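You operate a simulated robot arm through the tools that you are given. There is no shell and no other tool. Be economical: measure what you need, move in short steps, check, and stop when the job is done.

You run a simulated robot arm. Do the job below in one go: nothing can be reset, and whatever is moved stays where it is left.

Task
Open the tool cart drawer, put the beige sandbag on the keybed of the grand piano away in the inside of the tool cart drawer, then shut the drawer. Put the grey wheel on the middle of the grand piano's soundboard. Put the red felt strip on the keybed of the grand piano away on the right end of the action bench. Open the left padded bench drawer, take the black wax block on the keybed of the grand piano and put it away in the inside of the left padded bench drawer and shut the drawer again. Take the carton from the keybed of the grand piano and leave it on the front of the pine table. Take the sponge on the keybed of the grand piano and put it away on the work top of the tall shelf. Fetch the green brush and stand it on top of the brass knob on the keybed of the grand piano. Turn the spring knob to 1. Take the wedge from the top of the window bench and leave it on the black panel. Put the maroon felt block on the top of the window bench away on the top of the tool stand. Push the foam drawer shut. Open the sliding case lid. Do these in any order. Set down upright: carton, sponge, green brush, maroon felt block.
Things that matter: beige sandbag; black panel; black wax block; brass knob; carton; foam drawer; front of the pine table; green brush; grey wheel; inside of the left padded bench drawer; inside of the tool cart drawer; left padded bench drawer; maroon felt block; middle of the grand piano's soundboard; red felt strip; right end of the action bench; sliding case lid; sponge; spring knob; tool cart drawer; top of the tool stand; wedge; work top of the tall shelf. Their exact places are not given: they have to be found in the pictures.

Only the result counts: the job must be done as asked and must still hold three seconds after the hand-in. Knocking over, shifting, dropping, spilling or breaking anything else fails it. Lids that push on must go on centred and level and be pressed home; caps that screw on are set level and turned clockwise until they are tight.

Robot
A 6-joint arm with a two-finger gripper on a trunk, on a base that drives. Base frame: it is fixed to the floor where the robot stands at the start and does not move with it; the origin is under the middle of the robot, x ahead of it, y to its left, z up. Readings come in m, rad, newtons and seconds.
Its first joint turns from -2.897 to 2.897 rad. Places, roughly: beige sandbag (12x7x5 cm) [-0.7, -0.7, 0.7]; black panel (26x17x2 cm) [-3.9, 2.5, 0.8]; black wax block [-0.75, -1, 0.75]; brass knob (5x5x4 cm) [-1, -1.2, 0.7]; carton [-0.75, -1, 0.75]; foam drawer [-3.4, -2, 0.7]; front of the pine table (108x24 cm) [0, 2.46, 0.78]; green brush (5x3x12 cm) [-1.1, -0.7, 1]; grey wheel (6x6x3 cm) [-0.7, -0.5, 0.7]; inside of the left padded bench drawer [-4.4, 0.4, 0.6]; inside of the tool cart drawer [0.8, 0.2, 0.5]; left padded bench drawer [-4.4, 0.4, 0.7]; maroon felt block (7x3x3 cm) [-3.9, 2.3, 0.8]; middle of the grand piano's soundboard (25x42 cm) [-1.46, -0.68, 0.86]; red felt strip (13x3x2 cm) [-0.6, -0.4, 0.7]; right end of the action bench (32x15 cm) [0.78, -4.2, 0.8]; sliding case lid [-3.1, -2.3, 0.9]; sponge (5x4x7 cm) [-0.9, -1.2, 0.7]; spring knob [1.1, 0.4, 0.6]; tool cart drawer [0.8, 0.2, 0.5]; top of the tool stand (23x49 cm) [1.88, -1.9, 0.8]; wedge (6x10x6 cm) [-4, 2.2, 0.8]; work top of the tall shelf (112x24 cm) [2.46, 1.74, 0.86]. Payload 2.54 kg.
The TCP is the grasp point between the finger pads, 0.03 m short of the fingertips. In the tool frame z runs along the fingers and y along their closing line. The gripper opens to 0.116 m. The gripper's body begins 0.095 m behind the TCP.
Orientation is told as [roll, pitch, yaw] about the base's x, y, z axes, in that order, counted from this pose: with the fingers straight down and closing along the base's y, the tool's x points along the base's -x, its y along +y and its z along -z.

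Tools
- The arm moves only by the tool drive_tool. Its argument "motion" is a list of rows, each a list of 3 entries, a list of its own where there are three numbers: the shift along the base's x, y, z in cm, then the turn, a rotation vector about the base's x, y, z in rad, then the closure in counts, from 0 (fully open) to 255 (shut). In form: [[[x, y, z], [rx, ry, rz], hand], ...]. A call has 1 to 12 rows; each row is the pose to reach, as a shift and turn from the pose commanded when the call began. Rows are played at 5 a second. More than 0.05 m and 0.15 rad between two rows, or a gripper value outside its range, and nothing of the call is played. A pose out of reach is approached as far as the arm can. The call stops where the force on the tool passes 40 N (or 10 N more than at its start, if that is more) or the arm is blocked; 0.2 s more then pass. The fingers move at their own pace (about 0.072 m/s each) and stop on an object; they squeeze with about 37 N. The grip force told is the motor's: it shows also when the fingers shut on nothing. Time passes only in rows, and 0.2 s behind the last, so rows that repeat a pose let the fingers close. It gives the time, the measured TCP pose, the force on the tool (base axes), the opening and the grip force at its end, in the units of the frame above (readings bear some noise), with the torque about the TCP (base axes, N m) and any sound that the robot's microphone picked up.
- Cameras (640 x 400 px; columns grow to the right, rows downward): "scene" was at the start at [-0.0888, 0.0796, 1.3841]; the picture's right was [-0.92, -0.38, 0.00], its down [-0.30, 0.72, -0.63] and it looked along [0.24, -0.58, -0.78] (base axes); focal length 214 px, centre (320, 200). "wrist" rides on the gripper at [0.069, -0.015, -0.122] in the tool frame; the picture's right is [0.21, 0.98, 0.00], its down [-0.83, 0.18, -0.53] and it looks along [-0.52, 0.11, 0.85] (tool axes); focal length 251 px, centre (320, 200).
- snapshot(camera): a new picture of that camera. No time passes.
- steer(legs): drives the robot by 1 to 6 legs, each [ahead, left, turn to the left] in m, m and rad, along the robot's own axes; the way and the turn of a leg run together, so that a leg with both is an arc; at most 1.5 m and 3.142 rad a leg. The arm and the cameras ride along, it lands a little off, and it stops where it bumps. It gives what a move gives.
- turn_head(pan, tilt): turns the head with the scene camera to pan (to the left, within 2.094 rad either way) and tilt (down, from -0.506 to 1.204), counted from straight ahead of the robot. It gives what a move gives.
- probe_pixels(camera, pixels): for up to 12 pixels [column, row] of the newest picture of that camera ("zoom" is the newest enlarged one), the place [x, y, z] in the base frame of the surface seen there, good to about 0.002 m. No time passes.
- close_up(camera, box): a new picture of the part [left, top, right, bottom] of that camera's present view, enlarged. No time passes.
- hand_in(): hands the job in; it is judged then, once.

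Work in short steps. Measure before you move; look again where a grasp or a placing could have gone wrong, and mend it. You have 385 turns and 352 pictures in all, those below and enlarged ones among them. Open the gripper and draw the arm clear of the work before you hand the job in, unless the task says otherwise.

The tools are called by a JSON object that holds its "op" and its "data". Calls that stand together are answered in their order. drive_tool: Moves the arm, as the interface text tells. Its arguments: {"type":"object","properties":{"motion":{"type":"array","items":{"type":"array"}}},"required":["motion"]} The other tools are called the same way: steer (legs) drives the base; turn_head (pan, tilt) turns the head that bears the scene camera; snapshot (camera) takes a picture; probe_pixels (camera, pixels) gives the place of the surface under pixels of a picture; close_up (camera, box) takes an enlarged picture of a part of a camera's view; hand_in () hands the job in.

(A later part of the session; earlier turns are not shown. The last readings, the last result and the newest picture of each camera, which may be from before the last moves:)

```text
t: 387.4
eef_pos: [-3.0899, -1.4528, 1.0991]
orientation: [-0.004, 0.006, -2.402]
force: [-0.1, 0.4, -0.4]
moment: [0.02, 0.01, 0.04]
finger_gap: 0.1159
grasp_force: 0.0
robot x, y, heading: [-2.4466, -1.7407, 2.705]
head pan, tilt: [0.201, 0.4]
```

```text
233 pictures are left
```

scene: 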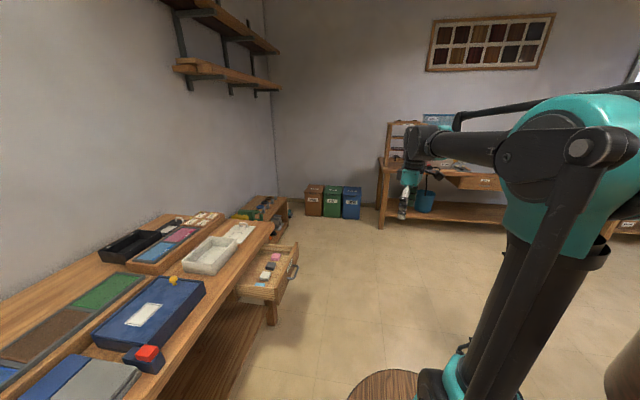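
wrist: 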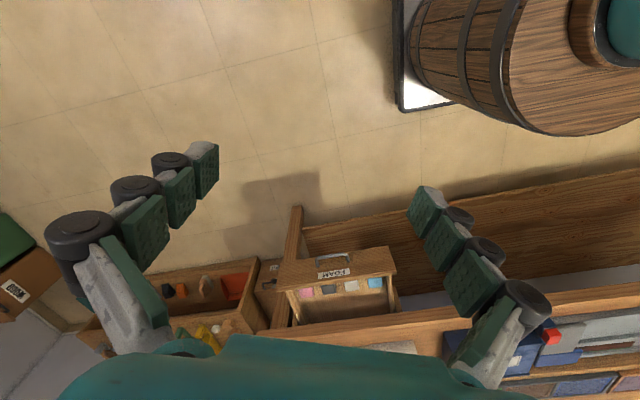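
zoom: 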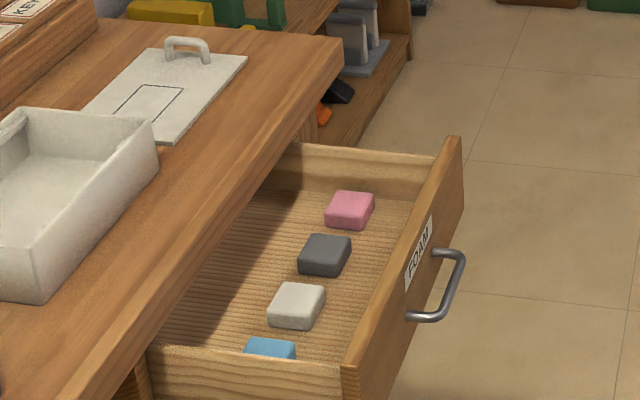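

{"op": "drive_tool", "data": {"motion": [[[-2.5, -3.9, -1], [0, 0, 0.06], 100], [[-5, -7.8, -2], [0, 0, 0.12], 200], [[-7.5, -11.7, -3], [0, 0, 0.18], 255], [[-10, -15.6, -4], [0, 0, 0.24], 255], [[-12.5, -19.5, -5], [0, 0, 0.3], 255], [[-15, -23.4, -6], [0, 0, 0.36], 255], [[-17.5, -27.3, -7], [0, 0, 0.423], 255], [[-20, -31, -9], [0, 0, 0.423], 255], [[-20.6, -31.6, -13.5], [0, 0, 0.423], 255], [[-20.6, -31.6, -18], [0, 0, 0.423], 255], [[-20.6, -31.6, -22.5], [0, 0, 0.423], 255]]}}

{"op": "snapshot", "data": {"camera": "wrist"}}

```text
t: 389.8
eef_pos: [-3.2943, -1.7678, 0.8752]
orientation: [-0.006, 0.006, -1.978]
force: [-0.2, 0.3, -0.7]
moment: [0.0, -0.01, 0.01]
finger_gap: 0.0
grasp_force: 28.5
robot x, y, heading: [-2.4473, -1.7437, 2.705]
head pan, tilt: [0.201, 0.4]
```

```text
232 pictures are left
```

wrist: 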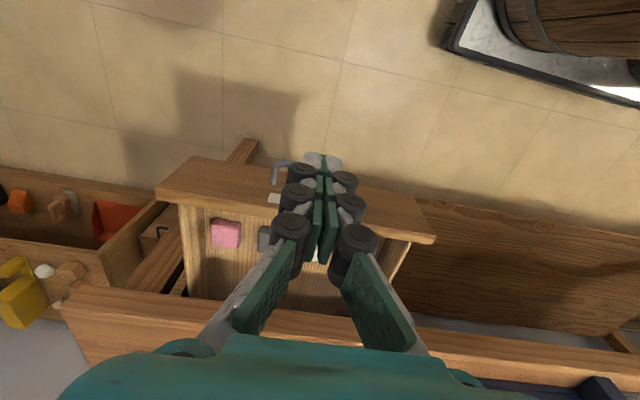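

Centred on the bar. Descend to 0.70 and push along −n until it stops.

{"op": "drive_tool", "data": {"motion": [[[0, 0, -4.5], [0, 0, 0], 255], [[0, 0, -9], [0, 0, 0], 255], [[0, 0, -13.5], [0, 0, 0], 255], [[0, 0, -17.5], [0, 0, 0], 255], [[-1.2, -2.8, -17.5], [0, 0, 0], 255], [[-2.4, -5.5, -17.5], [0, 0, 0], 255], [[-3.6, -8.3, -17.5], [0, 0, 0], 255], [[-4.8, -11, -17.5], [0, 0, 0], 255], [[-6, -13.8, -17.5], [0, 0, 0], 255], [[-7.1, -16.5, -17.5], [0, 0, 0], 255], [[-7.9, -18.4, -17.5], [0, 0, 0], 255]]}}

{"op": "snapshot", "data": {"camera": "wrist"}}

```text
t: 392.2
eef_pos: [-3.3737, -1.9528, 0.6988]
orientation: [-0.005, 0.007, -1.98]
force: [0.3, 1.1, -0.5]
moment: [-0.01, 0.0, -0.01]
finger_gap: 0.0
grasp_force: 28.0
robot x, y, heading: [-2.4458, -1.7434, 2.705]
head pan, tilt: [0.201, 0.4]
```

```text
231 pictures are left
```

wrist: 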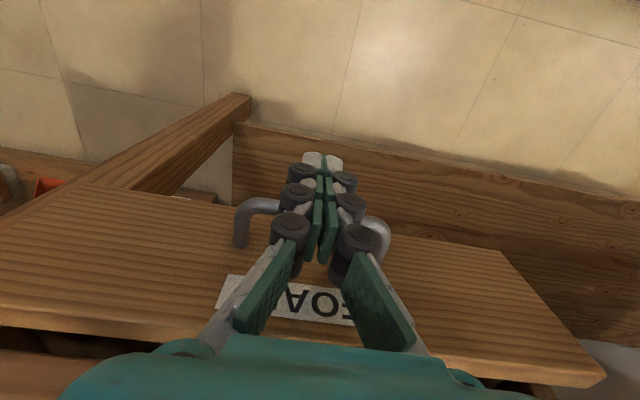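

Pushing on the bar from outside works; continue in small steps until it stops.

{"op": "drive_tool", "data": {"motion": [[[-0.6, -1.4, 0], [0, 0, 0], 255], [[-1, -2.3, 0], [0, 0, 0], 255], [[-1.4, -3.2, 0], [0, 0, 0], 255], [[-1.8, -4.1, 0], [0, 0, 0], 255], [[-2.2, -5.1, 0], [0, 0, 0], 255], [[-2.6, -6, 0], [0, 0, 0], 255]]}}

{"op": "snapshot", "data": {"camera": "wrist"}}

```text
t: 393.1
eef_pos: [-3.3863, -1.9797, 0.6983]
orientation: [0.0, 0.017, -1.983]
force: [0.8, 3.6, -1.8]
moment: [0.02, 0.01, 0.07]
finger_gap: 0.0002
grasp_force: 28.8
robot x, y, heading: [-2.4444, -1.741, 2.709]
head pan, tilt: [0.201, 0.4]
stopped in row 4: the force on the tool passed its limit at 54 N (the readings are from after the stop); the commanded pose is now the measured one
```

```text
230 pictures are left
```

wrist: 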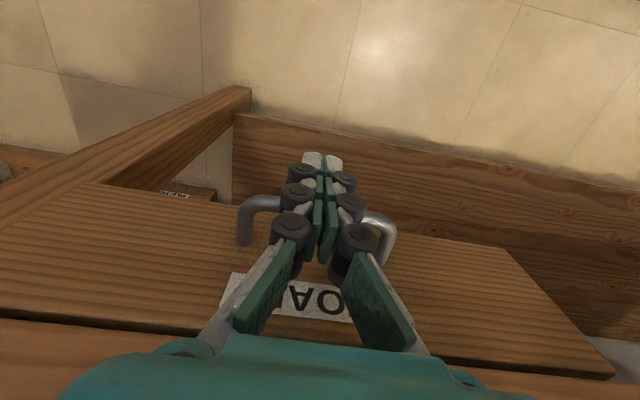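

Hard stop; looks shut. Back off, rise, and move over to view the case and confirm the drawer.

{"op": "drive_tool", "data": {"motion": [[[1.2, 2.8, 0], [0, 0, 0], 255], [[2.4, 5.5, 1], [0, 0, 0], 255], [[2.4, 5.5, 5.5], [0, 0, 0], 200], [[2.4, 5.5, 10], [0, 0, 0], 100], [[2.4, 5.5, 14.5], [0, 0, 0], 0], [[2.4, 5.5, 19], [0, 0, 0], 0], [[2.4, 5.5, 23.5], [0, 0, 0], 0], [[2.4, 5.5, 28], [0, 0, 0], 0], [[5, 4, 31], [0, 0, 0], 0], [[9, 2, 32], [0, 0, 0], 0], [[13, 0, 33], [0, 0, 0], 0], [[17, -2, 33], [0, 0, 0], 0]]}}

{"op": "snapshot", "data": {"camera": "wrist"}}

{"op": "snapshot", "data": {"camera": "scene"}}

```text
t: 395.7
eef_pos: [-3.216, -2.0, 1.0295]
orientation: [-0.002, 0.019, -1.985]
force: [-0.7, -0.6, -0.5]
moment: [0.0, -0.01, 0.01]
finger_gap: 0.116
grasp_force: 0.0
robot x, y, heading: [-2.4486, -1.7436, 2.709]
head pan, tilt: [0.201, 0.4]
```

```text
229 pictures are left
```

wrist: 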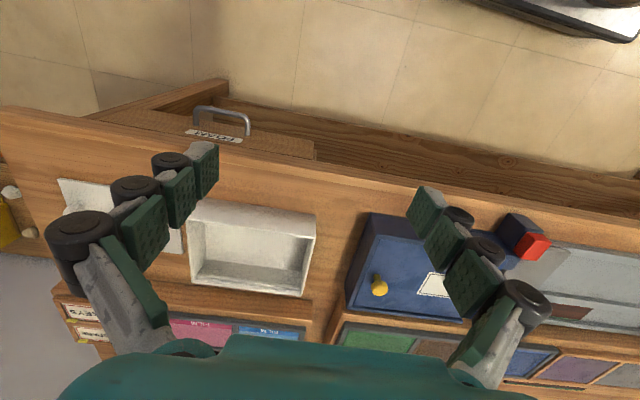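

```text
228 pictures are left
```

scene: 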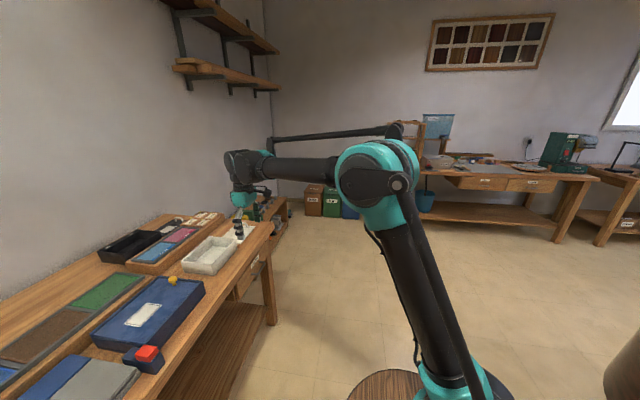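

Foam drawer is shut. Now a closer look at the case.

{"op": "drive_tool", "data": {"motion": [[[4, -2.5, 0], [0, 0, 0], 0], [[8, -5, 0], [0, 0, 0], 0], [[12, -7.5, 0], [0, 0, 0], 0], [[16, -10, 0], [0, 0, 0], 0]]}}

{"op": "snapshot", "data": {"camera": "wrist"}}

{"op": "close_up", "data": {"camera": "scene", "box": [80, 250, 230, 390]}}

```text
t: 396.7
eef_pos: [-3.0561, -2.1, 1.0267]
orientation: [-0.001, 0.019, -1.982]
force: [-1.4, 0.2, -0.8]
moment: [-0.02, -0.02, -0.05]
finger_gap: 0.116
grasp_force: 0.0
robot x, y, heading: [-2.4448, -1.7425, 2.709]
head pan, tilt: [0.201, 0.4]
```

```text
227 pictures are left
```

wrist: 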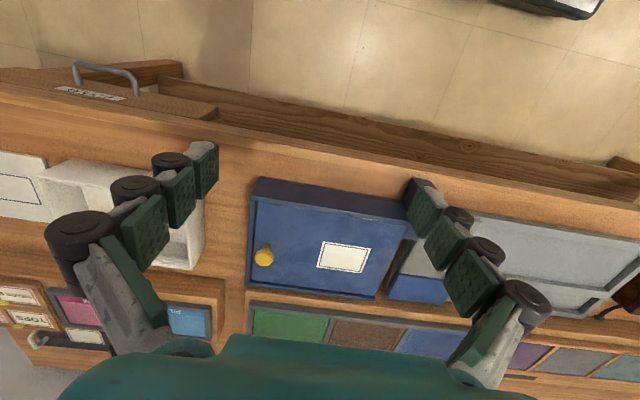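

```text
2.86 times, centred on (155, 320) of scene
```

zoom: 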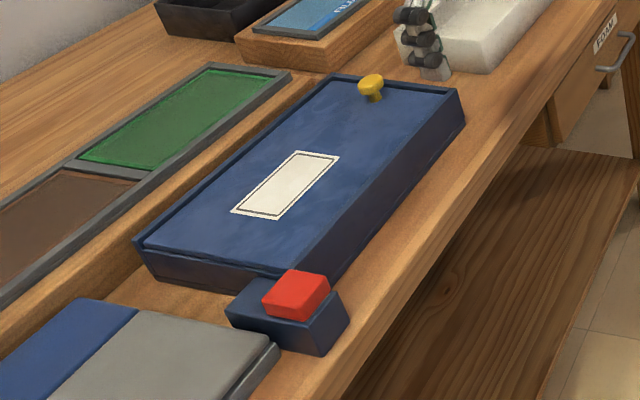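

I take closer views of the near end and the red-capped block.

{"op": "drive_tool", "data": {"motion": [[[3, 0, -2], [0, 0, 0], 0], [[6, 1, -4], [0, 0, 0], 0], [[9, 2, -6], [0, 0, 0], 0], [[12, 3, -7], [0, 0, 0], 0]]}}

{"op": "close_up", "data": {"camera": "wrist", "box": [160, 170, 420, 350]}}

{"op": "close_up", "data": {"camera": "scene", "box": [110, 310, 190, 380]}}

```text
t: 397.7
eef_pos: [-2.9359, -2.0696, 0.9582]
orientation: [0.0, 0.018, -1.981]
force: [-0.4, 0.4, -0.2]
moment: [0.02, -0.04, 0.01]
finger_gap: 0.1159
grasp_force: 0.1
robot x, y, heading: [-2.4465, -1.7447, 2.703]
head pan, tilt: [0.201, 0.4]
```

```text
2.22 times, centred on (290, 260) of wrist
```

zoom: 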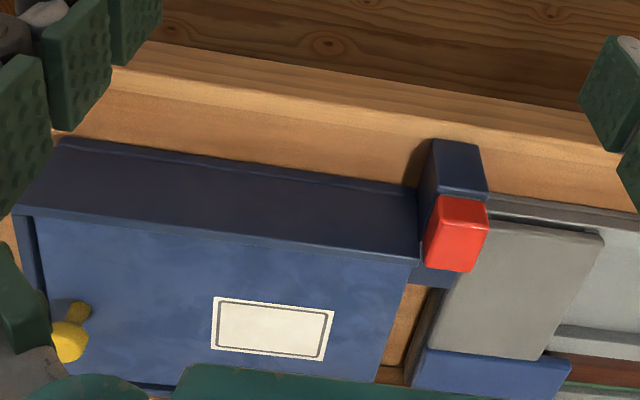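

```text
5.71 times, centred on (150, 345) of scene
```

zoom: 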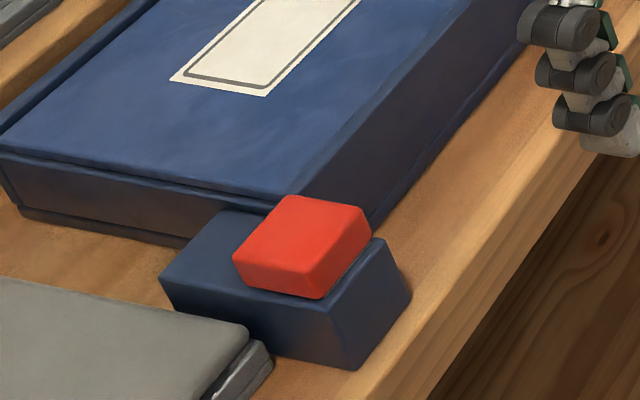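

The red cap looks like a slide latch in front of the lid's exit end. Probe heights.

{"op": "close_up", "data": {"camera": "wrist", "box": [300, 220, 400, 310]}}

{"op": "probe_pixels", "data": {"camera": "zoom", "pixels": [[100, 200], [150, 150], [320, 100], [260, 60], [320, 200], [280, 210], [300, 160], [390, 170], [380, 330], [100, 320], [240, 60], [340, 60]]}}

```text
4.44 times, centred on (350, 265) of wrist
```

zoom: 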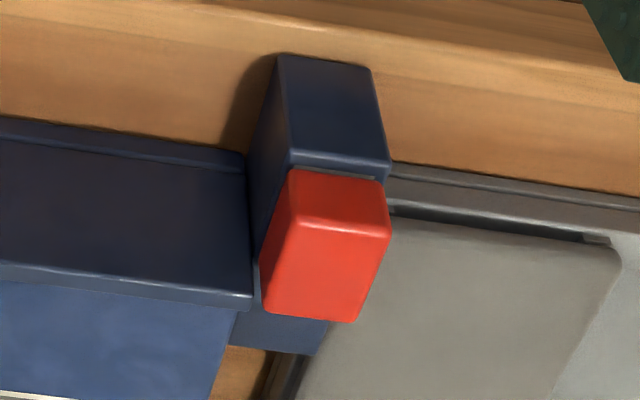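

```text
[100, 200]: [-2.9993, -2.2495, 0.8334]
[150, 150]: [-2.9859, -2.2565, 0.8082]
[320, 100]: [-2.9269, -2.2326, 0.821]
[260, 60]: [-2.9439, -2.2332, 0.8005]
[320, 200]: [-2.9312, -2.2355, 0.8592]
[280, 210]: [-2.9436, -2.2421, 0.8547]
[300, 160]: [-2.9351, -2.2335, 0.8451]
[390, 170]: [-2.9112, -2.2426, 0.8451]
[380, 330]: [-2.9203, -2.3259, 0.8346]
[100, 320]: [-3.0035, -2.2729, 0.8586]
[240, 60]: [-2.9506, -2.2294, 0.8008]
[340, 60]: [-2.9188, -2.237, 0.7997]
```

{"op": "probe_pixels", "data": {"camera": "zoom", "pixels": [[270, 300], [350, 315], [310, 300], [375, 250], [330, 240], [300, 345], [245, 335], [310, 185], [375, 190], [240, 300], [225, 345], [290, 230]]}}

```text
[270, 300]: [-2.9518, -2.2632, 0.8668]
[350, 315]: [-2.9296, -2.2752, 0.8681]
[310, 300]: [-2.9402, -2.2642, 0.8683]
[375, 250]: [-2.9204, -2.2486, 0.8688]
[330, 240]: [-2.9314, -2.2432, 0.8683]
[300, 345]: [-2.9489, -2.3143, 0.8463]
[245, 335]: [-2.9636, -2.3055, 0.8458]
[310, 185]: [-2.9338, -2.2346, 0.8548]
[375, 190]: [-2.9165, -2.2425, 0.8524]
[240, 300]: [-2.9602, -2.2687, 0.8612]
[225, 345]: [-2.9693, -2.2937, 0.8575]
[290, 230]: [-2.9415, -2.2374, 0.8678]
```

The red latch sits clear of the lid's path (lid edge n≈−3.28, red ends at −3.25), so the lid should be free. Measure the lid's slide direction from its edges.

{"op": "snapshot", "data": {"camera": "wrist"}}

```text
222 pictures are left
```

wrist: 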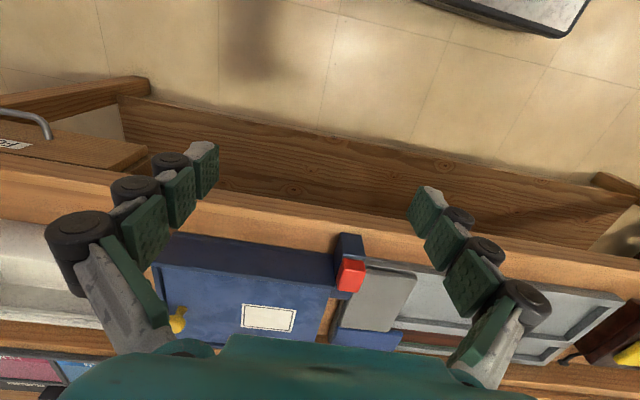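

{"op": "drive_tool", "data": {"motion": [[[-4, -2, 1], [0, 0, 0], 0], [[-8, -4, 2], [0, 0, 0], 0], [[-12, -6, 3], [0, 0, 0], 0], [[-16, -8, 3], [0, 0, 0], 0]]}}

{"op": "snapshot", "data": {"camera": "wrist"}}

```text
t: 398.7
eef_pos: [-3.0968, -2.1497, 0.9899]
orientation: [0.0, 0.018, -1.984]
force: [0.0, 1.0, 0.0]
moment: [-0.06, 0.02, -0.02]
finger_gap: 0.1158
grasp_force: 0.0
robot x, y, heading: [-2.443, -1.7461, 2.707]
head pan, tilt: [0.201, 0.4]
```

```text
221 pictures are left
```

wrist: 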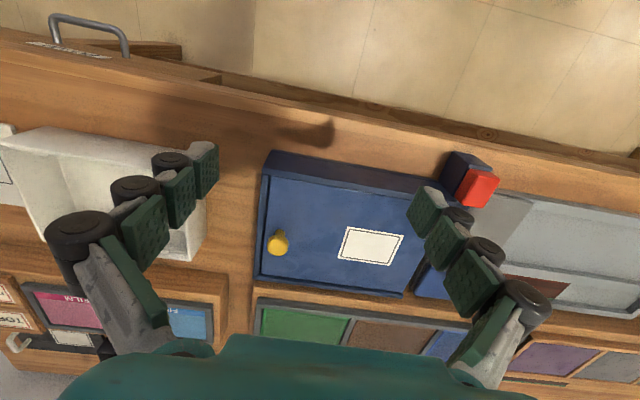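

{"op": "close_up", "data": {"camera": "wrist", "box": [240, 140, 440, 310]}}

{"op": "probe_pixels", "data": {"camera": "wrist", "pixels": [[277, 240], [272, 174], [405, 200], [262, 278], [395, 294], [340, 186], [278, 247], [285, 250], [350, 240], [264, 230], [267, 280], [320, 286]]}}

```text
2.35 times, centred on (340, 225) of wrist
```

zoom: 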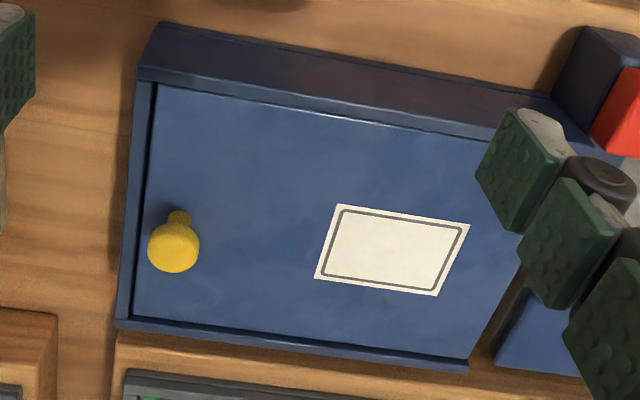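

```text
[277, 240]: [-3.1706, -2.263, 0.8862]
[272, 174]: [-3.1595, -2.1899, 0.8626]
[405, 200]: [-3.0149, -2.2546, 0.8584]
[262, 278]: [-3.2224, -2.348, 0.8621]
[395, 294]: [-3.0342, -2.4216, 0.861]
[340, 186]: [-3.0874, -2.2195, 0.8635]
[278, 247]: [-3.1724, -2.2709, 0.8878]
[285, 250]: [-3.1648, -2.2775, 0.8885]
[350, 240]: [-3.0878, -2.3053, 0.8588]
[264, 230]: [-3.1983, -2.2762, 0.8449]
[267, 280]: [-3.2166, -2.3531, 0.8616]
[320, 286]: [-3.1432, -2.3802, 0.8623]
```

Knob centre (-3.170,-2.270), top 0.888; slide direction (0.928,-0.375). Grip the knob from above (closing along the slide direction).

{"op": "drive_tool", "data": {"motion": [[[-2.5, -4, 0], [0, 0, 0], 80], [[-5, -8, 0], [0, 0, 0], 140], [[-7.3, -12, 0], [0, 0, 0], 140], [[-7.3, -12, -4.5], [0, 0, 0], 140], [[-7.3, -12, -7.5], [0, 0, 0], 140], [[-7.3, -12, -9.6], [0, 0, 0], 140]]}}

{"op": "snapshot", "data": {"camera": "wrist"}}

```text
t: 400.1
eef_pos: [-3.1683, -2.27, 0.8929]
orientation: [0.0, 0.018, -1.983]
force: [1.1, 0.5, 0.2]
moment: [0.02, 0.01, -0.03]
finger_gap: 0.0525
grasp_force: 0.0
robot x, y, heading: [-2.4463, -1.7464, 2.709]
head pan, tilt: [0.201, 0.4]
```

```text
219 pictures are left
```

wrist: 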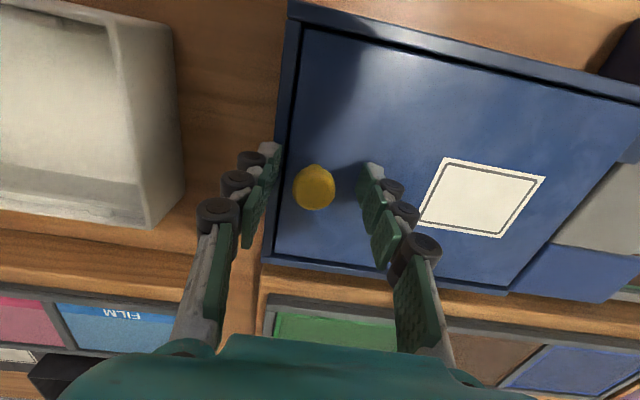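

Close on the knob (raised 2 mm to clear the rim).

{"op": "drive_tool", "data": {"motion": [[[0, 0, 0.3], [0, 0, 0], 140], [[0, 0, 0.3], [0, 0, 0], 200], [[0, 0, 0.3], [0, 0, 0], 255], [[0, 0, 0.3], [0, 0, 0], 255]]}}

{"op": "drive_tool", "data": {"motion": [[[0.9, -0.4, 0], [0, 0, 0], 255], [[1.9, -0.8, 0], [0, 0, 0], 255], [[3.7, -1.5, 0], [0, 0, 0], 255]]}}

{"op": "snapshot", "data": {"camera": "wrist"}}

```text
t: 401.1
eef_pos: [-3.1686, -2.2693, 0.8952]
orientation: [0.0, 0.017, -1.983]
force: [-0.9, 1.2, -1.5]
moment: [-0.02, -0.01, -0.04]
finger_gap: 0.0243
grasp_force: 45.1
robot x, y, heading: [-2.4448, -1.7443, 2.71]
head pan, tilt: [0.201, 0.4]
```

```text
t: 401.9
eef_pos: [-3.1316, -2.2848, 0.8957]
orientation: [0.001, 0.017, -1.982]
force: [2.0, 5.3, -8.8]
moment: [0.36, -0.14, 0.05]
finger_gap: 0.0243
grasp_force: 45.2
robot x, y, heading: [-2.4448, -1.7443, 2.71]
head pan, tilt: [0.201, 0.4]
```

```text
218 pictures are left
```

wrist: 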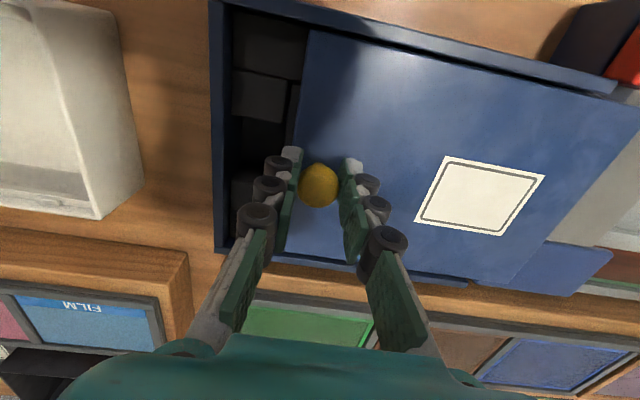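

The lid slides. Continue along the slide direction until it stops.

{"op": "drive_tool", "data": {"motion": [[[1.9, -0.75, 0], [0, 0, 0], 255], [[3.7, -1.5, 0], [0, 0, 0], 255], [[5.6, -2.25, 0], [0, 0, 0], 255], [[7.4, -3, 0], [0, 0, 0], 255], [[9.3, -3.7, 0], [0, 0, 0], 255], [[11.1, -4.5, 0], [0, 0, 0], 255], [[12.5, -5.05, 0], [0, 0, 0], 255]]}}

{"op": "snapshot", "data": {"camera": "wrist"}}

```text
t: 403.5
eef_pos: [-3.006, -2.3378, 0.8957]
orientation: [0.0, 0.013, -1.983]
force: [-9.2, -21.2, 25.8]
moment: [-0.45, 0.14, -0.01]
finger_gap: 0.0244
grasp_force: 45.0
robot x, y, heading: [-2.4477, -1.7421, 2.71]
head pan, tilt: [0.201, 0.4]
```

```text
217 pictures are left
```

wrist: 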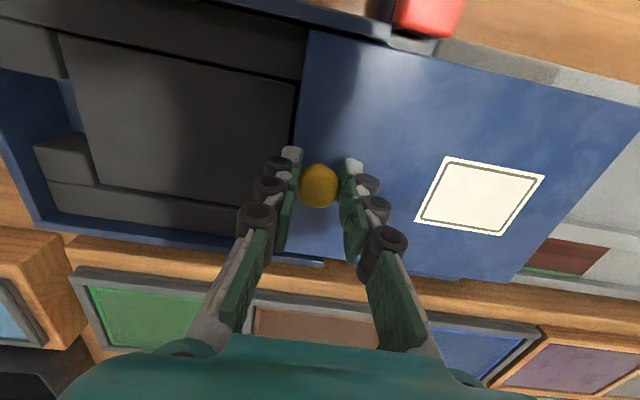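

About 17 cm open. Relieve the sideways load and try ~1.5 cm more to find the end stop.

{"op": "drive_tool", "data": {"motion": [[[0.3, -0.6, -0.1], [0, 0, 0], 255], [[0.9, -0.9, -0.1], [0, 0, 0], 255], [[1.6, -1.2, -0.1], [0, 0, 0], 255]]}}

{"op": "snapshot", "data": {"camera": "wrist"}}

```text
t: 404.3
eef_pos: [-2.991, -2.3442, 0.8943]
orientation: [-0.002, 0.019, -1.984]
force: [9.9, 37.9, -0.4]
moment: [0.67, -0.15, -0.1]
finger_gap: 0.0244
grasp_force: 44.8
robot x, y, heading: [-2.4439, -1.7416, 2.702]
head pan, tilt: [0.201, 0.4]
```

```text
216 pictures are left
```

wrist: 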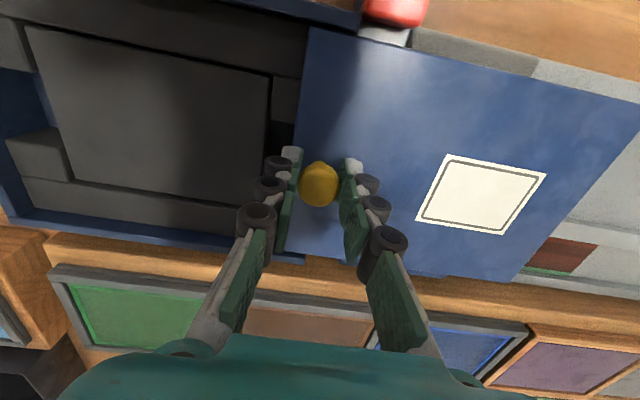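

Opened ~18.5 cm with the whole interior uncovered. Release and rise.

{"op": "drive_tool", "data": {"motion": [[[0, 0.4, 0], [0, 0, 0], 255], [[0, 0.4, 0], [0, 0, 0], 170], [[0, 0.4, 0], [0, 0, 0], 140], [[0, 0.4, 4], [0, 0, 0], 140], [[0, 0.4, 8], [0, 0, 0], 140], [[0, 3, 12], [0, 0, 0], 100], [[0, 7, 14], [0, 0, 0], 0], [[0, 11, 16], [0, 0, 0], 0], [[0, 15, 18], [0, 0, 0], 0], [[0, 19, 20], [0, 0, 0], 0]]}}

{"op": "snapshot", "data": {"camera": "wrist"}}

```text
t: 406.5
eef_pos: [-2.991, -2.1581, 1.0943]
orientation: [0.001, 0.017, -1.981]
force: [-1.1, -0.7, -0.2]
moment: [0.03, -0.04, 0.03]
finger_gap: 0.1162
grasp_force: 0.1
robot x, y, heading: [-2.446, -1.741, 2.711]
head pan, tilt: [0.201, 0.4]
```

```text
215 pictures are left
```

wrist: 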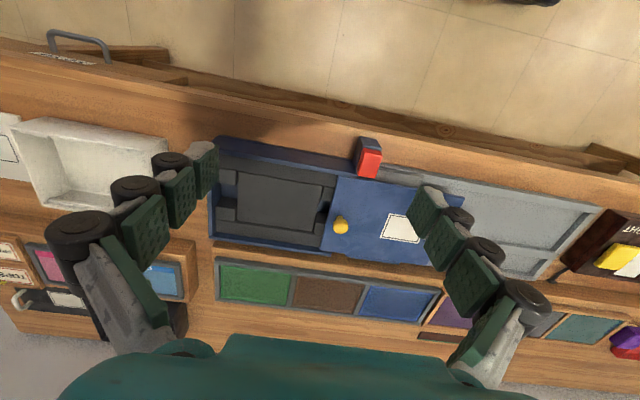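

Lid is open. Next, head to the padded bench at the west wall: drive NW and look.

{"op": "steer", "data": {"legs": [[0.8, -0.1, 0], [0.4, -0.9, 0], [0, 0, 0.43]]}}

{"op": "turn_head", "data": {"pan": 0.0, "tilt": 0.5}}

{"op": "snapshot", "data": {"camera": "scene"}}

```text
t: 416.8
eef_pos: [-3.4408, -0.9311, 1.0953]
orientation: [0.001, 0.019, -1.555]
force: [0.7, 0.4, 0.4]
moment: [0.03, -0.01, 0.02]
finger_gap: 0.1159
grasp_force: 0.1
robot x, y, heading: [-3.117, -0.3264, 3.133]
head pan, tilt: [0.201, 0.4]
```

```text
t: 417.5
eef_pos: [-3.4413, -0.9291, 1.0946]
orientation: [-0.003, 0.017, -1.555]
force: [0.1, 0.2, 0.2]
moment: [0.01, -0.01, 0.03]
finger_gap: 0.1163
grasp_force: 0.1
robot x, y, heading: [-3.1164, -0.3317, 3.136]
head pan, tilt: [0.0, 0.499]
```

```text
214 pictures are left
```

scene: 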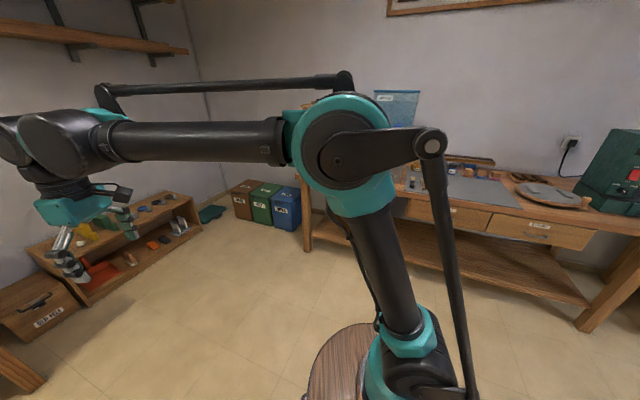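

Swing the arm to the front so the drawers are visible.

{"op": "drive_tool", "data": {"motion": [[[-3.5, 3, 0], [0, 0, 0], 0], [[-7, 6, 0], [0, 0, 0], 0], [[-10.5, 9, 0], [0, 0, 0], 0], [[-14, 12.5, 0], [0, 0, 0], 0], [[-17, 16, 0], [0, 0, 0], 0], [[-20, 19.5, 0], [0, 0, 0], 0], [[-22.5, 23.5, 0], [0, 0, 0], 0], [[-25, 27.5, 0], [0, 0, 0], 0], [[-27, 31.5, 0], [0, 0, 0], 0], [[-29, 35.5, 0], [0, 0, 0], 0], [[-30, 40, 0], [0, 0, 0], 0], [[-31, 44.5, 0], [0, 0, 0], 0]]}}

{"op": "turn_head", "data": {"pan": -0.3, "tilt": 0.5}}

{"op": "snapshot", "data": {"camera": "scene"}}

```text
t: 420.1
eef_pos: [-3.7506, -0.4841, 1.095]
orientation: [0.0, 0.018, -1.555]
force: [-0.4, 1.1, 0.9]
moment: [0.03, 0.01, -0.02]
finger_gap: 0.1155
grasp_force: 0.1
robot x, y, heading: [-3.1177, -0.3258, 3.143]
head pan, tilt: [0.0, 0.499]
```

```text
t: 420.9
eef_pos: [-3.7498, -0.4852, 1.0943]
orientation: [0.001, 0.017, -1.556]
force: [0.0, -0.3, 0.4]
moment: [0.01, -0.03, -0.04]
finger_gap: 0.116
grasp_force: 0.0
robot x, y, heading: [-3.1168, -0.3285, 3.136]
head pan, tilt: [-0.3, 0.499]
```

```text
213 pictures are left
```

scene: 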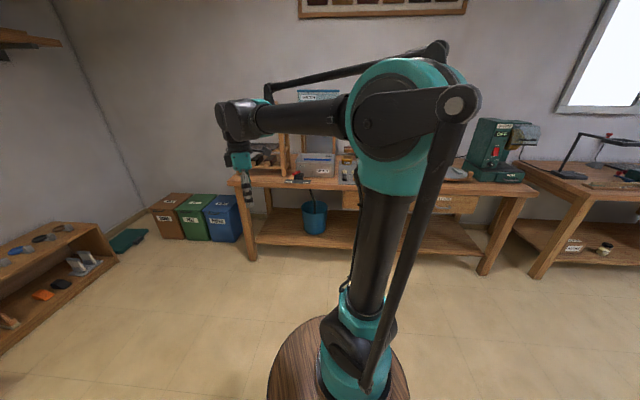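

{"op": "steer", "data": {"legs": [[0.0, -0.75, 0]]}}

{"op": "turn_head", "data": {"pan": 0.15, "tilt": 0.6}}

{"op": "snapshot", "data": {"camera": "scene"}}

```text
t: 425.0
eef_pos: [-3.7489, 0.2518, 1.0955]
orientation: [-0.001, 0.018, -1.545]
force: [-0.1, 0.1, 0.4]
moment: [0.04, -0.02, 0.01]
finger_gap: 0.1159
grasp_force: 0.2
robot x, y, heading: [-3.1186, 0.4162, -3.133]
head pan, tilt: [-0.3, 0.499]
```

```text
t: 425.9
eef_pos: [-3.7478, 0.2523, 1.0948]
orientation: [0.002, 0.017, -1.546]
force: [0.0, 0.2, -0.2]
moment: [-0.02, 0.02, 0.02]
finger_gap: 0.116
grasp_force: 0.0
robot x, y, heading: [-3.1127, 0.4139, -3.135]
head pan, tilt: [0.15, 0.6]
```

```text
212 pictures are left
```

scene: 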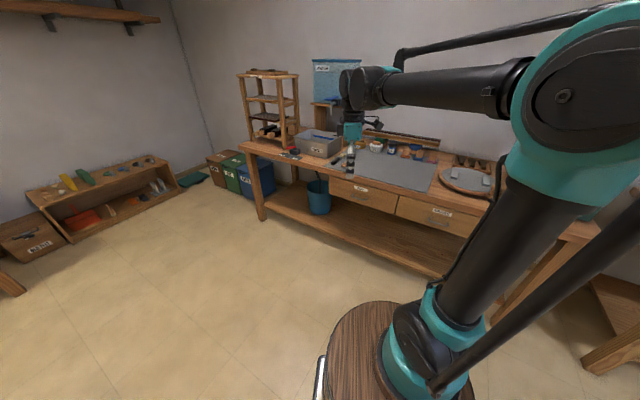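

{"op": "close_up", "data": {"camera": "scene", "box": [320, 160, 480, 240]}}

{"op": "probe_pixels", "data": {"camera": "zoom", "pixels": [[20, 70], [40, 75], [300, 130], [180, 145], [180, 138], [320, 150], [490, 200], [300, 205], [130, 100], [100, 110], [420, 190], [170, 155]]}}

```text
4.00 times, centred on (400, 200) of scene
```

zoom: 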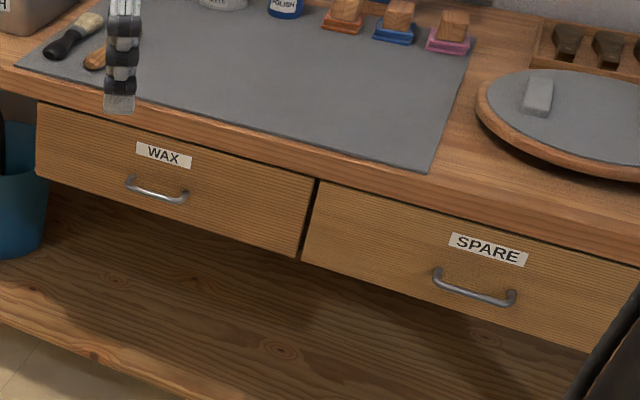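

```text
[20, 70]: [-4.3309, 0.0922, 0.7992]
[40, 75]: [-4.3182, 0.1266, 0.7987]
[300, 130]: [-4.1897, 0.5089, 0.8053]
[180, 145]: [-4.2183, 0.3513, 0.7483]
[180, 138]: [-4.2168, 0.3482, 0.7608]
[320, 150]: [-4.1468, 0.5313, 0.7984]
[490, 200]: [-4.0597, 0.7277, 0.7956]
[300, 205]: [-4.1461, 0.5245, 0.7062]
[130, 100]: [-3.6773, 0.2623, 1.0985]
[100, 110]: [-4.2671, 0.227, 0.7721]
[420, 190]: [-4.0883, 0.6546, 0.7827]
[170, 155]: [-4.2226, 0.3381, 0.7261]
```

{"op": "close_up", "data": {"camera": "scene", "box": [325, 180, 405, 225]}}

{"op": "probe_pixels", "data": {"camera": "zoom", "pixels": [[220, 235], [190, 222], [250, 240], [175, 200], [265, 230], [270, 160], [130, 120], [120, 170], [400, 250], [360, 200]]}}

```text
8.00 times, centred on (365, 202) of scene
```

zoom: 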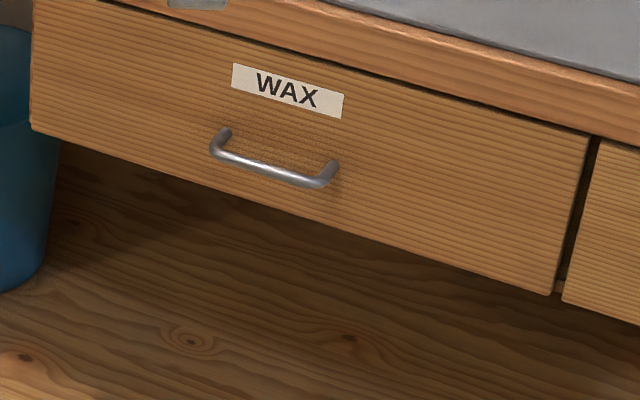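

```text
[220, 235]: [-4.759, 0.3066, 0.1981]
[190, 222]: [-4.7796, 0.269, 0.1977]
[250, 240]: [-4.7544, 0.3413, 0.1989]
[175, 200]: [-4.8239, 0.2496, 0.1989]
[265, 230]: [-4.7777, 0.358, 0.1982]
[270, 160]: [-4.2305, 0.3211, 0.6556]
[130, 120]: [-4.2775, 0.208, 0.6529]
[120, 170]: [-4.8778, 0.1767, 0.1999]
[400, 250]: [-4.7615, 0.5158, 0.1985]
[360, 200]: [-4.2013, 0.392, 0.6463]
```

{"op": "probe_pixels", "data": {"camera": "zoom", "pixels": [[270, 172], [240, 162], [300, 180], [215, 145], [325, 178], [223, 135], [333, 168], [290, 110], [50, 60], [560, 150], [560, 250], [272, 178]]}}

```text
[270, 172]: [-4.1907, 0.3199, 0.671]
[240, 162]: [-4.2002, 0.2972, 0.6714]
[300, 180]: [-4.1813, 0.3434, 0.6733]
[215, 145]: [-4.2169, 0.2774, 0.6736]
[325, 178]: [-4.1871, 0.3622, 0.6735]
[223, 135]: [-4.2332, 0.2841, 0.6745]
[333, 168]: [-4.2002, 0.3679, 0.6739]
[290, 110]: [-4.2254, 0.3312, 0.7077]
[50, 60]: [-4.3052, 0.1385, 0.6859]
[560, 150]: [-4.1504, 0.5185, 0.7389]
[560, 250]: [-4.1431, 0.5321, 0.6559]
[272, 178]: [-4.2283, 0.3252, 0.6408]
```

Handle "WAX" drawer: bar ≈(-4.193,0.321,0.670), out-normal (0.926,-0.378). Go to a tilted pre-grasp pose like before.

{"op": "drive_tool", "data": {"motion": [[[-3.5, 0.4, -1], [0.02, 0.105, -0.082], 60], [[-7, 0.8, -2], [0.039, 0.21, -0.165], 120], [[-10.5, 1.2, -4], [0.059, 0.316, -0.247], 193], [[-14, 1.6, -6.5], [0.078, 0.421, -0.33], 193], [[-17.5, 2, -9], [0.098, 0.526, -0.412], 193], [[-21, 2.4, -12], [0.098, 0.526, -0.412], 193], [[-24.5, 2.8, -15], [0.098, 0.526, -0.412], 193], [[-28, 3.2, -18], [0.098, 0.526, -0.412], 193], [[-31.5, 3.6, -21.5], [0.098, 0.526, -0.412], 193], [[-35, 4, -25], [0.098, 0.526, -0.412], 193], [[-38.1, 4.2, -28], [0.098, 0.526, -0.412], 193]]}}

{"op": "snapshot", "data": {"camera": "wrist"}}

```text
t: 428.3
eef_pos: [-4.1288, 0.2932, 0.816]
orientation: [-0.532, 0.012, -1.972]
force: [-0.1, 0.5, 0.7]
moment: [-0.03, -0.03, 0.02]
finger_gap: 0.0283
grasp_force: 0.0
robot x, y, heading: [-3.1157, 0.4156, -3.132]
head pan, tilt: [0.15, 0.6]
```

```text
209 pictures are left
```

wrist: 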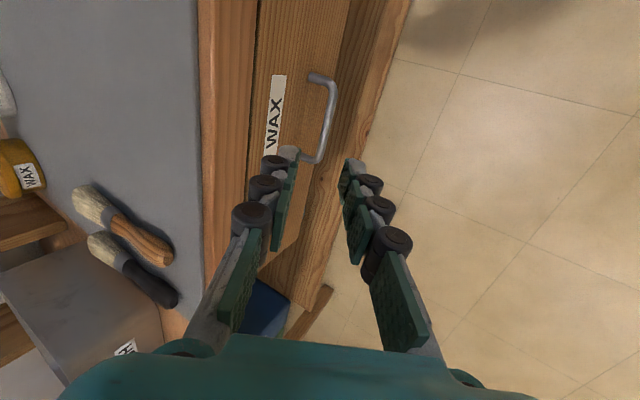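

{"op": "probe_pixels", "data": {"camera": "wrist", "pixels": [[331, 100], [327, 120], [323, 140], [314, 77], [310, 158]]}}

```text
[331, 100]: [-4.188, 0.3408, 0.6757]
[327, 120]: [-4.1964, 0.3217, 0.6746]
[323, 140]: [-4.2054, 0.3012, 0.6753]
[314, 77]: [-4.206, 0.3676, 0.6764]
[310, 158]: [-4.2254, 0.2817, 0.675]
```

Advance onto the bar and close.

{"op": "drive_tool", "data": {"motion": [[[-1.2, 0.5, -4], [0, 0, 0], 193], [[-3, 1.2, -7.5], [0, 0, 0], 193], [[-4.5, 1.8, -10.5], [0, 0, 0], 193], [[-5.8, 2.4, -12.8], [0, 0, 0], 193], [[-5.8, 2.4, -12.8], [0, 0, 0], 255], [[-5.8, 2.4, -12.8], [0, 0, 0], 255], [[-5.8, 2.4, -12.8], [0, 0, 0], 255]]}}

```text
t: 429.9
eef_pos: [-4.1867, 0.318, 0.6887]
orientation: [-0.531, 0.015, -1.974]
force: [-4.6, -0.6, 7.1]
moment: [0.18, 0.11, 0.62]
finger_gap: 0.009
grasp_force: 36.8
robot x, y, heading: [-3.1184, 0.4176, -3.135]
head pan, tilt: [0.15, 0.6]
```

Gripped. Pull out along (0.926,-0.378) by 18 cm in steps.

{"op": "drive_tool", "data": {"motion": [[[1.8, -0.75, 0], [0, 0, 0], 255], [[3.7, -1.5, 0], [0, 0, 0], 255], [[5.6, -2.3, 0], [0, 0, 0], 255], [[7.4, -3, 0], [0, 0, 0], 255], [[9.3, -3.8, 0], [0, 0, 0], 255], [[11.1, -4.5, 0], [0, 0, 0], 255]]}}

```text
t: 431.3
eef_pos: [-4.0775, 0.2719, 0.688]
orientation: [-0.532, 0.013, -1.973]
force: [-2.0, -4.5, 9.7]
moment: [0.25, -0.02, 0.61]
finger_gap: 0.0093
grasp_force: 36.4
robot x, y, heading: [-3.1149, 0.4108, -3.133]
head pan, tilt: [0.15, 0.6]
```

{"op": "drive_tool", "data": {"motion": [[[1.8, -0.75, 0], [0, 0, 0], 255], [[3.7, -1.5, 0], [0, 0, 0], 255], [[5.6, -2.3, 0], [0, 0, 0], 255], [[7.4, -3, 0], [0, 0, 0], 255], [[9.3, -3.8, 0], [0, 0, 0], 255], [[11.1, -4.5, 0], [0, 0, 0], 255]]}}

{"op": "snapshot", "data": {"camera": "wrist"}}

```text
t: 432.7
eef_pos: [-3.9649, 0.226, 0.687]
orientation: [-0.532, 0.014, -1.974]
force: [-2.6, -7.8, 14.3]
moment: [0.05, 0.13, 0.78]
finger_gap: 0.0089
grasp_force: 36.5
robot x, y, heading: [-3.1138, 0.4158, -3.135]
head pan, tilt: [0.15, 0.6]
```

```text
208 pictures are left
```

wrist: 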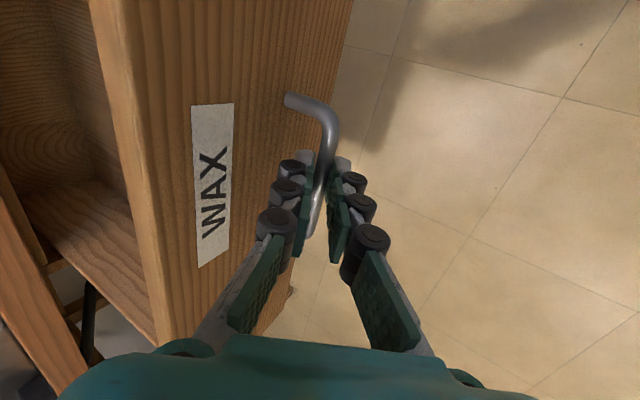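

Drawer is open ~24 cm. Release, back off, look inside.

{"op": "drive_tool", "data": {"motion": [[[0, 0, 0], [0, 0, 0], 193], [[0, 0, 0], [0, 0, 0], 193], [[1.5, -0.6, 2.9], [0, 0, 0], 193], [[3, -1.2, 5.8], [0, 0, 0], 193], [[5, -2, 9], [0, 0, 0], 193], [[5, -2, 13.5], [0, 0, 0], 100], [[5, -2, 18], [0, 0, 0], 50], [[5, -2, 22.5], [0, 0, 0], 0]]}}

{"op": "snapshot", "data": {"camera": "wrist"}}

```text
t: 434.5
eef_pos: [-3.9166, 0.2079, 0.9132]
orientation: [-0.531, 0.013, -1.973]
force: [-0.3, 0.2, -0.4]
moment: [0.04, -0.04, 0.01]
finger_gap: 0.1158
grasp_force: 0.2
robot x, y, heading: [-3.1179, 0.4157, -3.137]
head pan, tilt: [0.15, 0.6]
```

```text
207 pictures are left
```

wrist: 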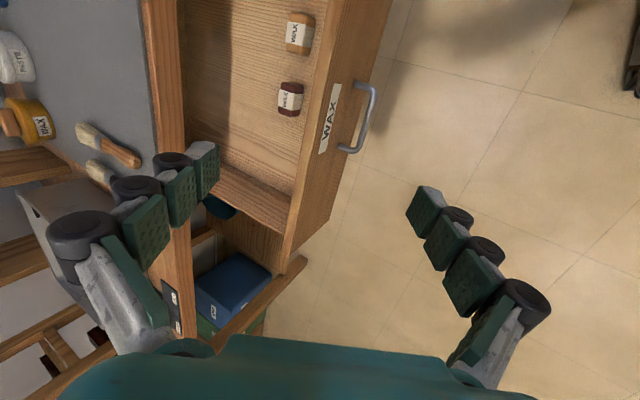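

{"op": "probe_pixels", "data": {"camera": "wrist", "pixels": [[250, 130], [240, 80], [250, 160], [230, 50], [290, 98], [300, 35], [330, 60], [290, 220], [215, 100], [365, 100], [270, 140], [275, 60]]}}

```text
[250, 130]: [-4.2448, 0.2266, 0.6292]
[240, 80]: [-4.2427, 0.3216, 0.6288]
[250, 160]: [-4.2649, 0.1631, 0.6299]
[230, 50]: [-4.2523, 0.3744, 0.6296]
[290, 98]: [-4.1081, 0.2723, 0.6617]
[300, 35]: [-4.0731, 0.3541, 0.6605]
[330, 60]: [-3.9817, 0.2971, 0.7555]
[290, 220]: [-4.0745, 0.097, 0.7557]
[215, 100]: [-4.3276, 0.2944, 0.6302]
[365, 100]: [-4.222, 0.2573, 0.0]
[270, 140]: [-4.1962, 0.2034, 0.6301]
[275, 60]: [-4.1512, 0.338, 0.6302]
```

Free spot for the wax ≈(-4.185,0.24), floor z 0.630. Now restore the tool vertical, retract, and move north to the window bench.

{"op": "drive_tool", "data": {"motion": [[[2, 0, 3], [-0.05, -0.122, 0], 0], [[5, 0, 6], [-0.1, -0.245, 0], 0], [[8, 0, 9], [-0.15, -0.367, 0], 0], [[12, 0, 11], [-0.2, -0.49, 0], 0], [[16, 1, 13], [-0.2, -0.49, 0], 0], [[20, 2, 15], [-0.2, -0.49, 0], 0]]}}

{"op": "steer", "data": {"legs": [[0, -1.3, 0]]}}

{"op": "turn_head", "data": {"pan": -0.2, "tilt": 0.6}}

{"op": "snapshot", "data": {"camera": "scene"}}

```text
t: 435.9
eef_pos: [-3.7169, 0.228, 1.062]
orientation: [-0.002, 0.02, -1.965]
force: [0.3, -0.8, 0.7]
moment: [0.03, -0.07, -0.02]
finger_gap: 0.1158
grasp_force: 0.1
robot x, y, heading: [-3.1137, 0.4157, -3.137]
head pan, tilt: [0.15, 0.6]
```

```text
t: 442.4
eef_pos: [-3.7285, 1.5214, 1.0621]
orientation: [-0.004, 0.021, -1.952]
force: [0.3, 0.6, -0.7]
moment: [-0.01, -0.02, 0.03]
finger_gap: 0.1159
grasp_force: 0.0
robot x, y, heading: [-3.134, 1.7174, -3.122]
head pan, tilt: [0.15, 0.6]
```

```text
t: 443.2
eef_pos: [-3.7296, 1.5197, 1.0639]
orientation: [-0.004, 0.02, -1.952]
force: [0.6, 0.2, 0.5]
moment: [0.0, 0.0, 0.05]
finger_gap: 0.1158
grasp_force: 0.0
robot x, y, heading: [-3.1277, 1.7184, -3.118]
head pan, tilt: [-0.201, 0.6]
```

```text
206 pictures are left
```

scene: 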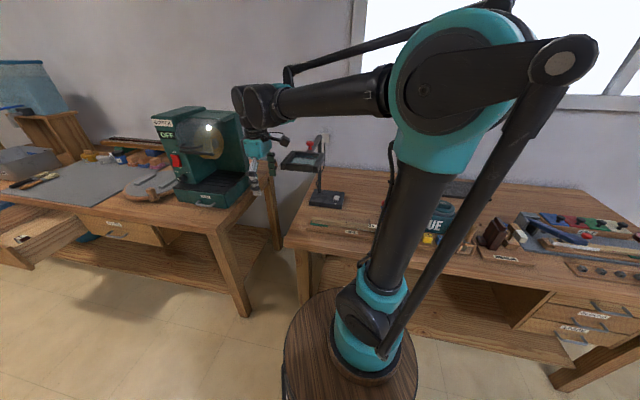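

{"op": "turn_head", "data": {"pan": -0.7, "tilt": 0.6}}

{"op": "snapshot", "data": {"camera": "scene"}}

{"op": "snapshot", "data": {"camera": "wrist"}}

```text
t: 444.2
eef_pos: [-3.7294, 1.521, 1.0627]
orientation: [-0.003, 0.021, -1.951]
force: [0.8, 0.3, -0.5]
moment: [0.01, 0.01, 0.01]
finger_gap: 0.116
grasp_force: 0.1
robot x, y, heading: [-3.1321, 1.715, -3.122]
head pan, tilt: [-0.7, 0.6]
```

```text
205 pictures are left
```

scene: 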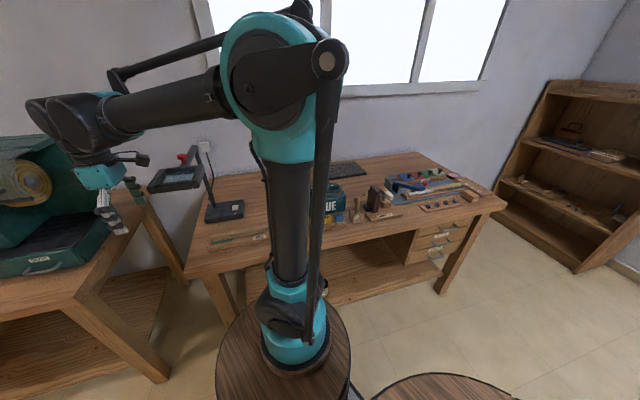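

```text
204 pictures are left
```

wrist: 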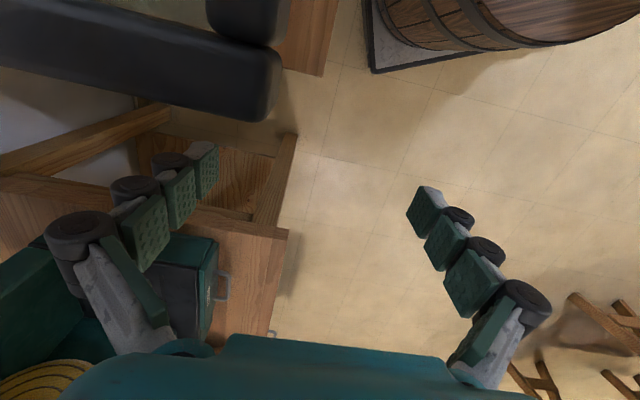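

{"op": "close_up", "data": {"camera": "scene", "box": [310, 150, 510, 250]}}

{"op": "probe_pixels", "data": {"camera": "zoom", "pixels": [[70, 65], [60, 130], [210, 145], [240, 130], [135, 200], [350, 110], [420, 180], [20, 150], [200, 120], [285, 140], [600, 190], [160, 215]]}}

```text
3.20 times, centred on (410, 200) of scene
```

zoom: 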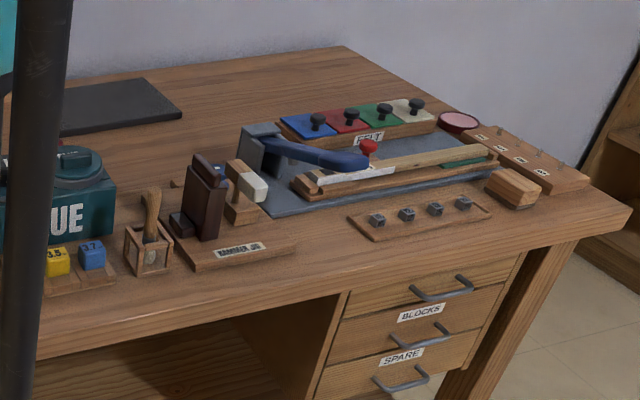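

```text
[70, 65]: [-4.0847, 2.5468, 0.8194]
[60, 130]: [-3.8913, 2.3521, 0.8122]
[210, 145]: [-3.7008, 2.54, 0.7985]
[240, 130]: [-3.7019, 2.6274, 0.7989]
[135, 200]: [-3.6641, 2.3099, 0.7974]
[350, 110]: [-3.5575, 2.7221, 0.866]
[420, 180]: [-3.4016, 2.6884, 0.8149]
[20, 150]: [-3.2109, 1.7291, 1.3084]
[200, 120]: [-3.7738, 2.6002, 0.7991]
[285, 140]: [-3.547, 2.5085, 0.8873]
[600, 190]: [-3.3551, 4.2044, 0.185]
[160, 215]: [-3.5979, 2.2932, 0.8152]
```

{"op": "probe_pixels", "data": {"camera": "scene", "pixels": [[190, 272], [500, 207], [240, 215], [215, 240], [390, 235], [255, 236], [165, 178], [330, 250]]}}

```text
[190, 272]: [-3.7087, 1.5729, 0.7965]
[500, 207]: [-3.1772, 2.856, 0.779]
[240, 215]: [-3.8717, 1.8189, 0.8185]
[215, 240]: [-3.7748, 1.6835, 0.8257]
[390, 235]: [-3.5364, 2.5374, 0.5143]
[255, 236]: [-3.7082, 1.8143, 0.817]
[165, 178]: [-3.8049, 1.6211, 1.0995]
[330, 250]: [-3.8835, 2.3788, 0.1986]
```

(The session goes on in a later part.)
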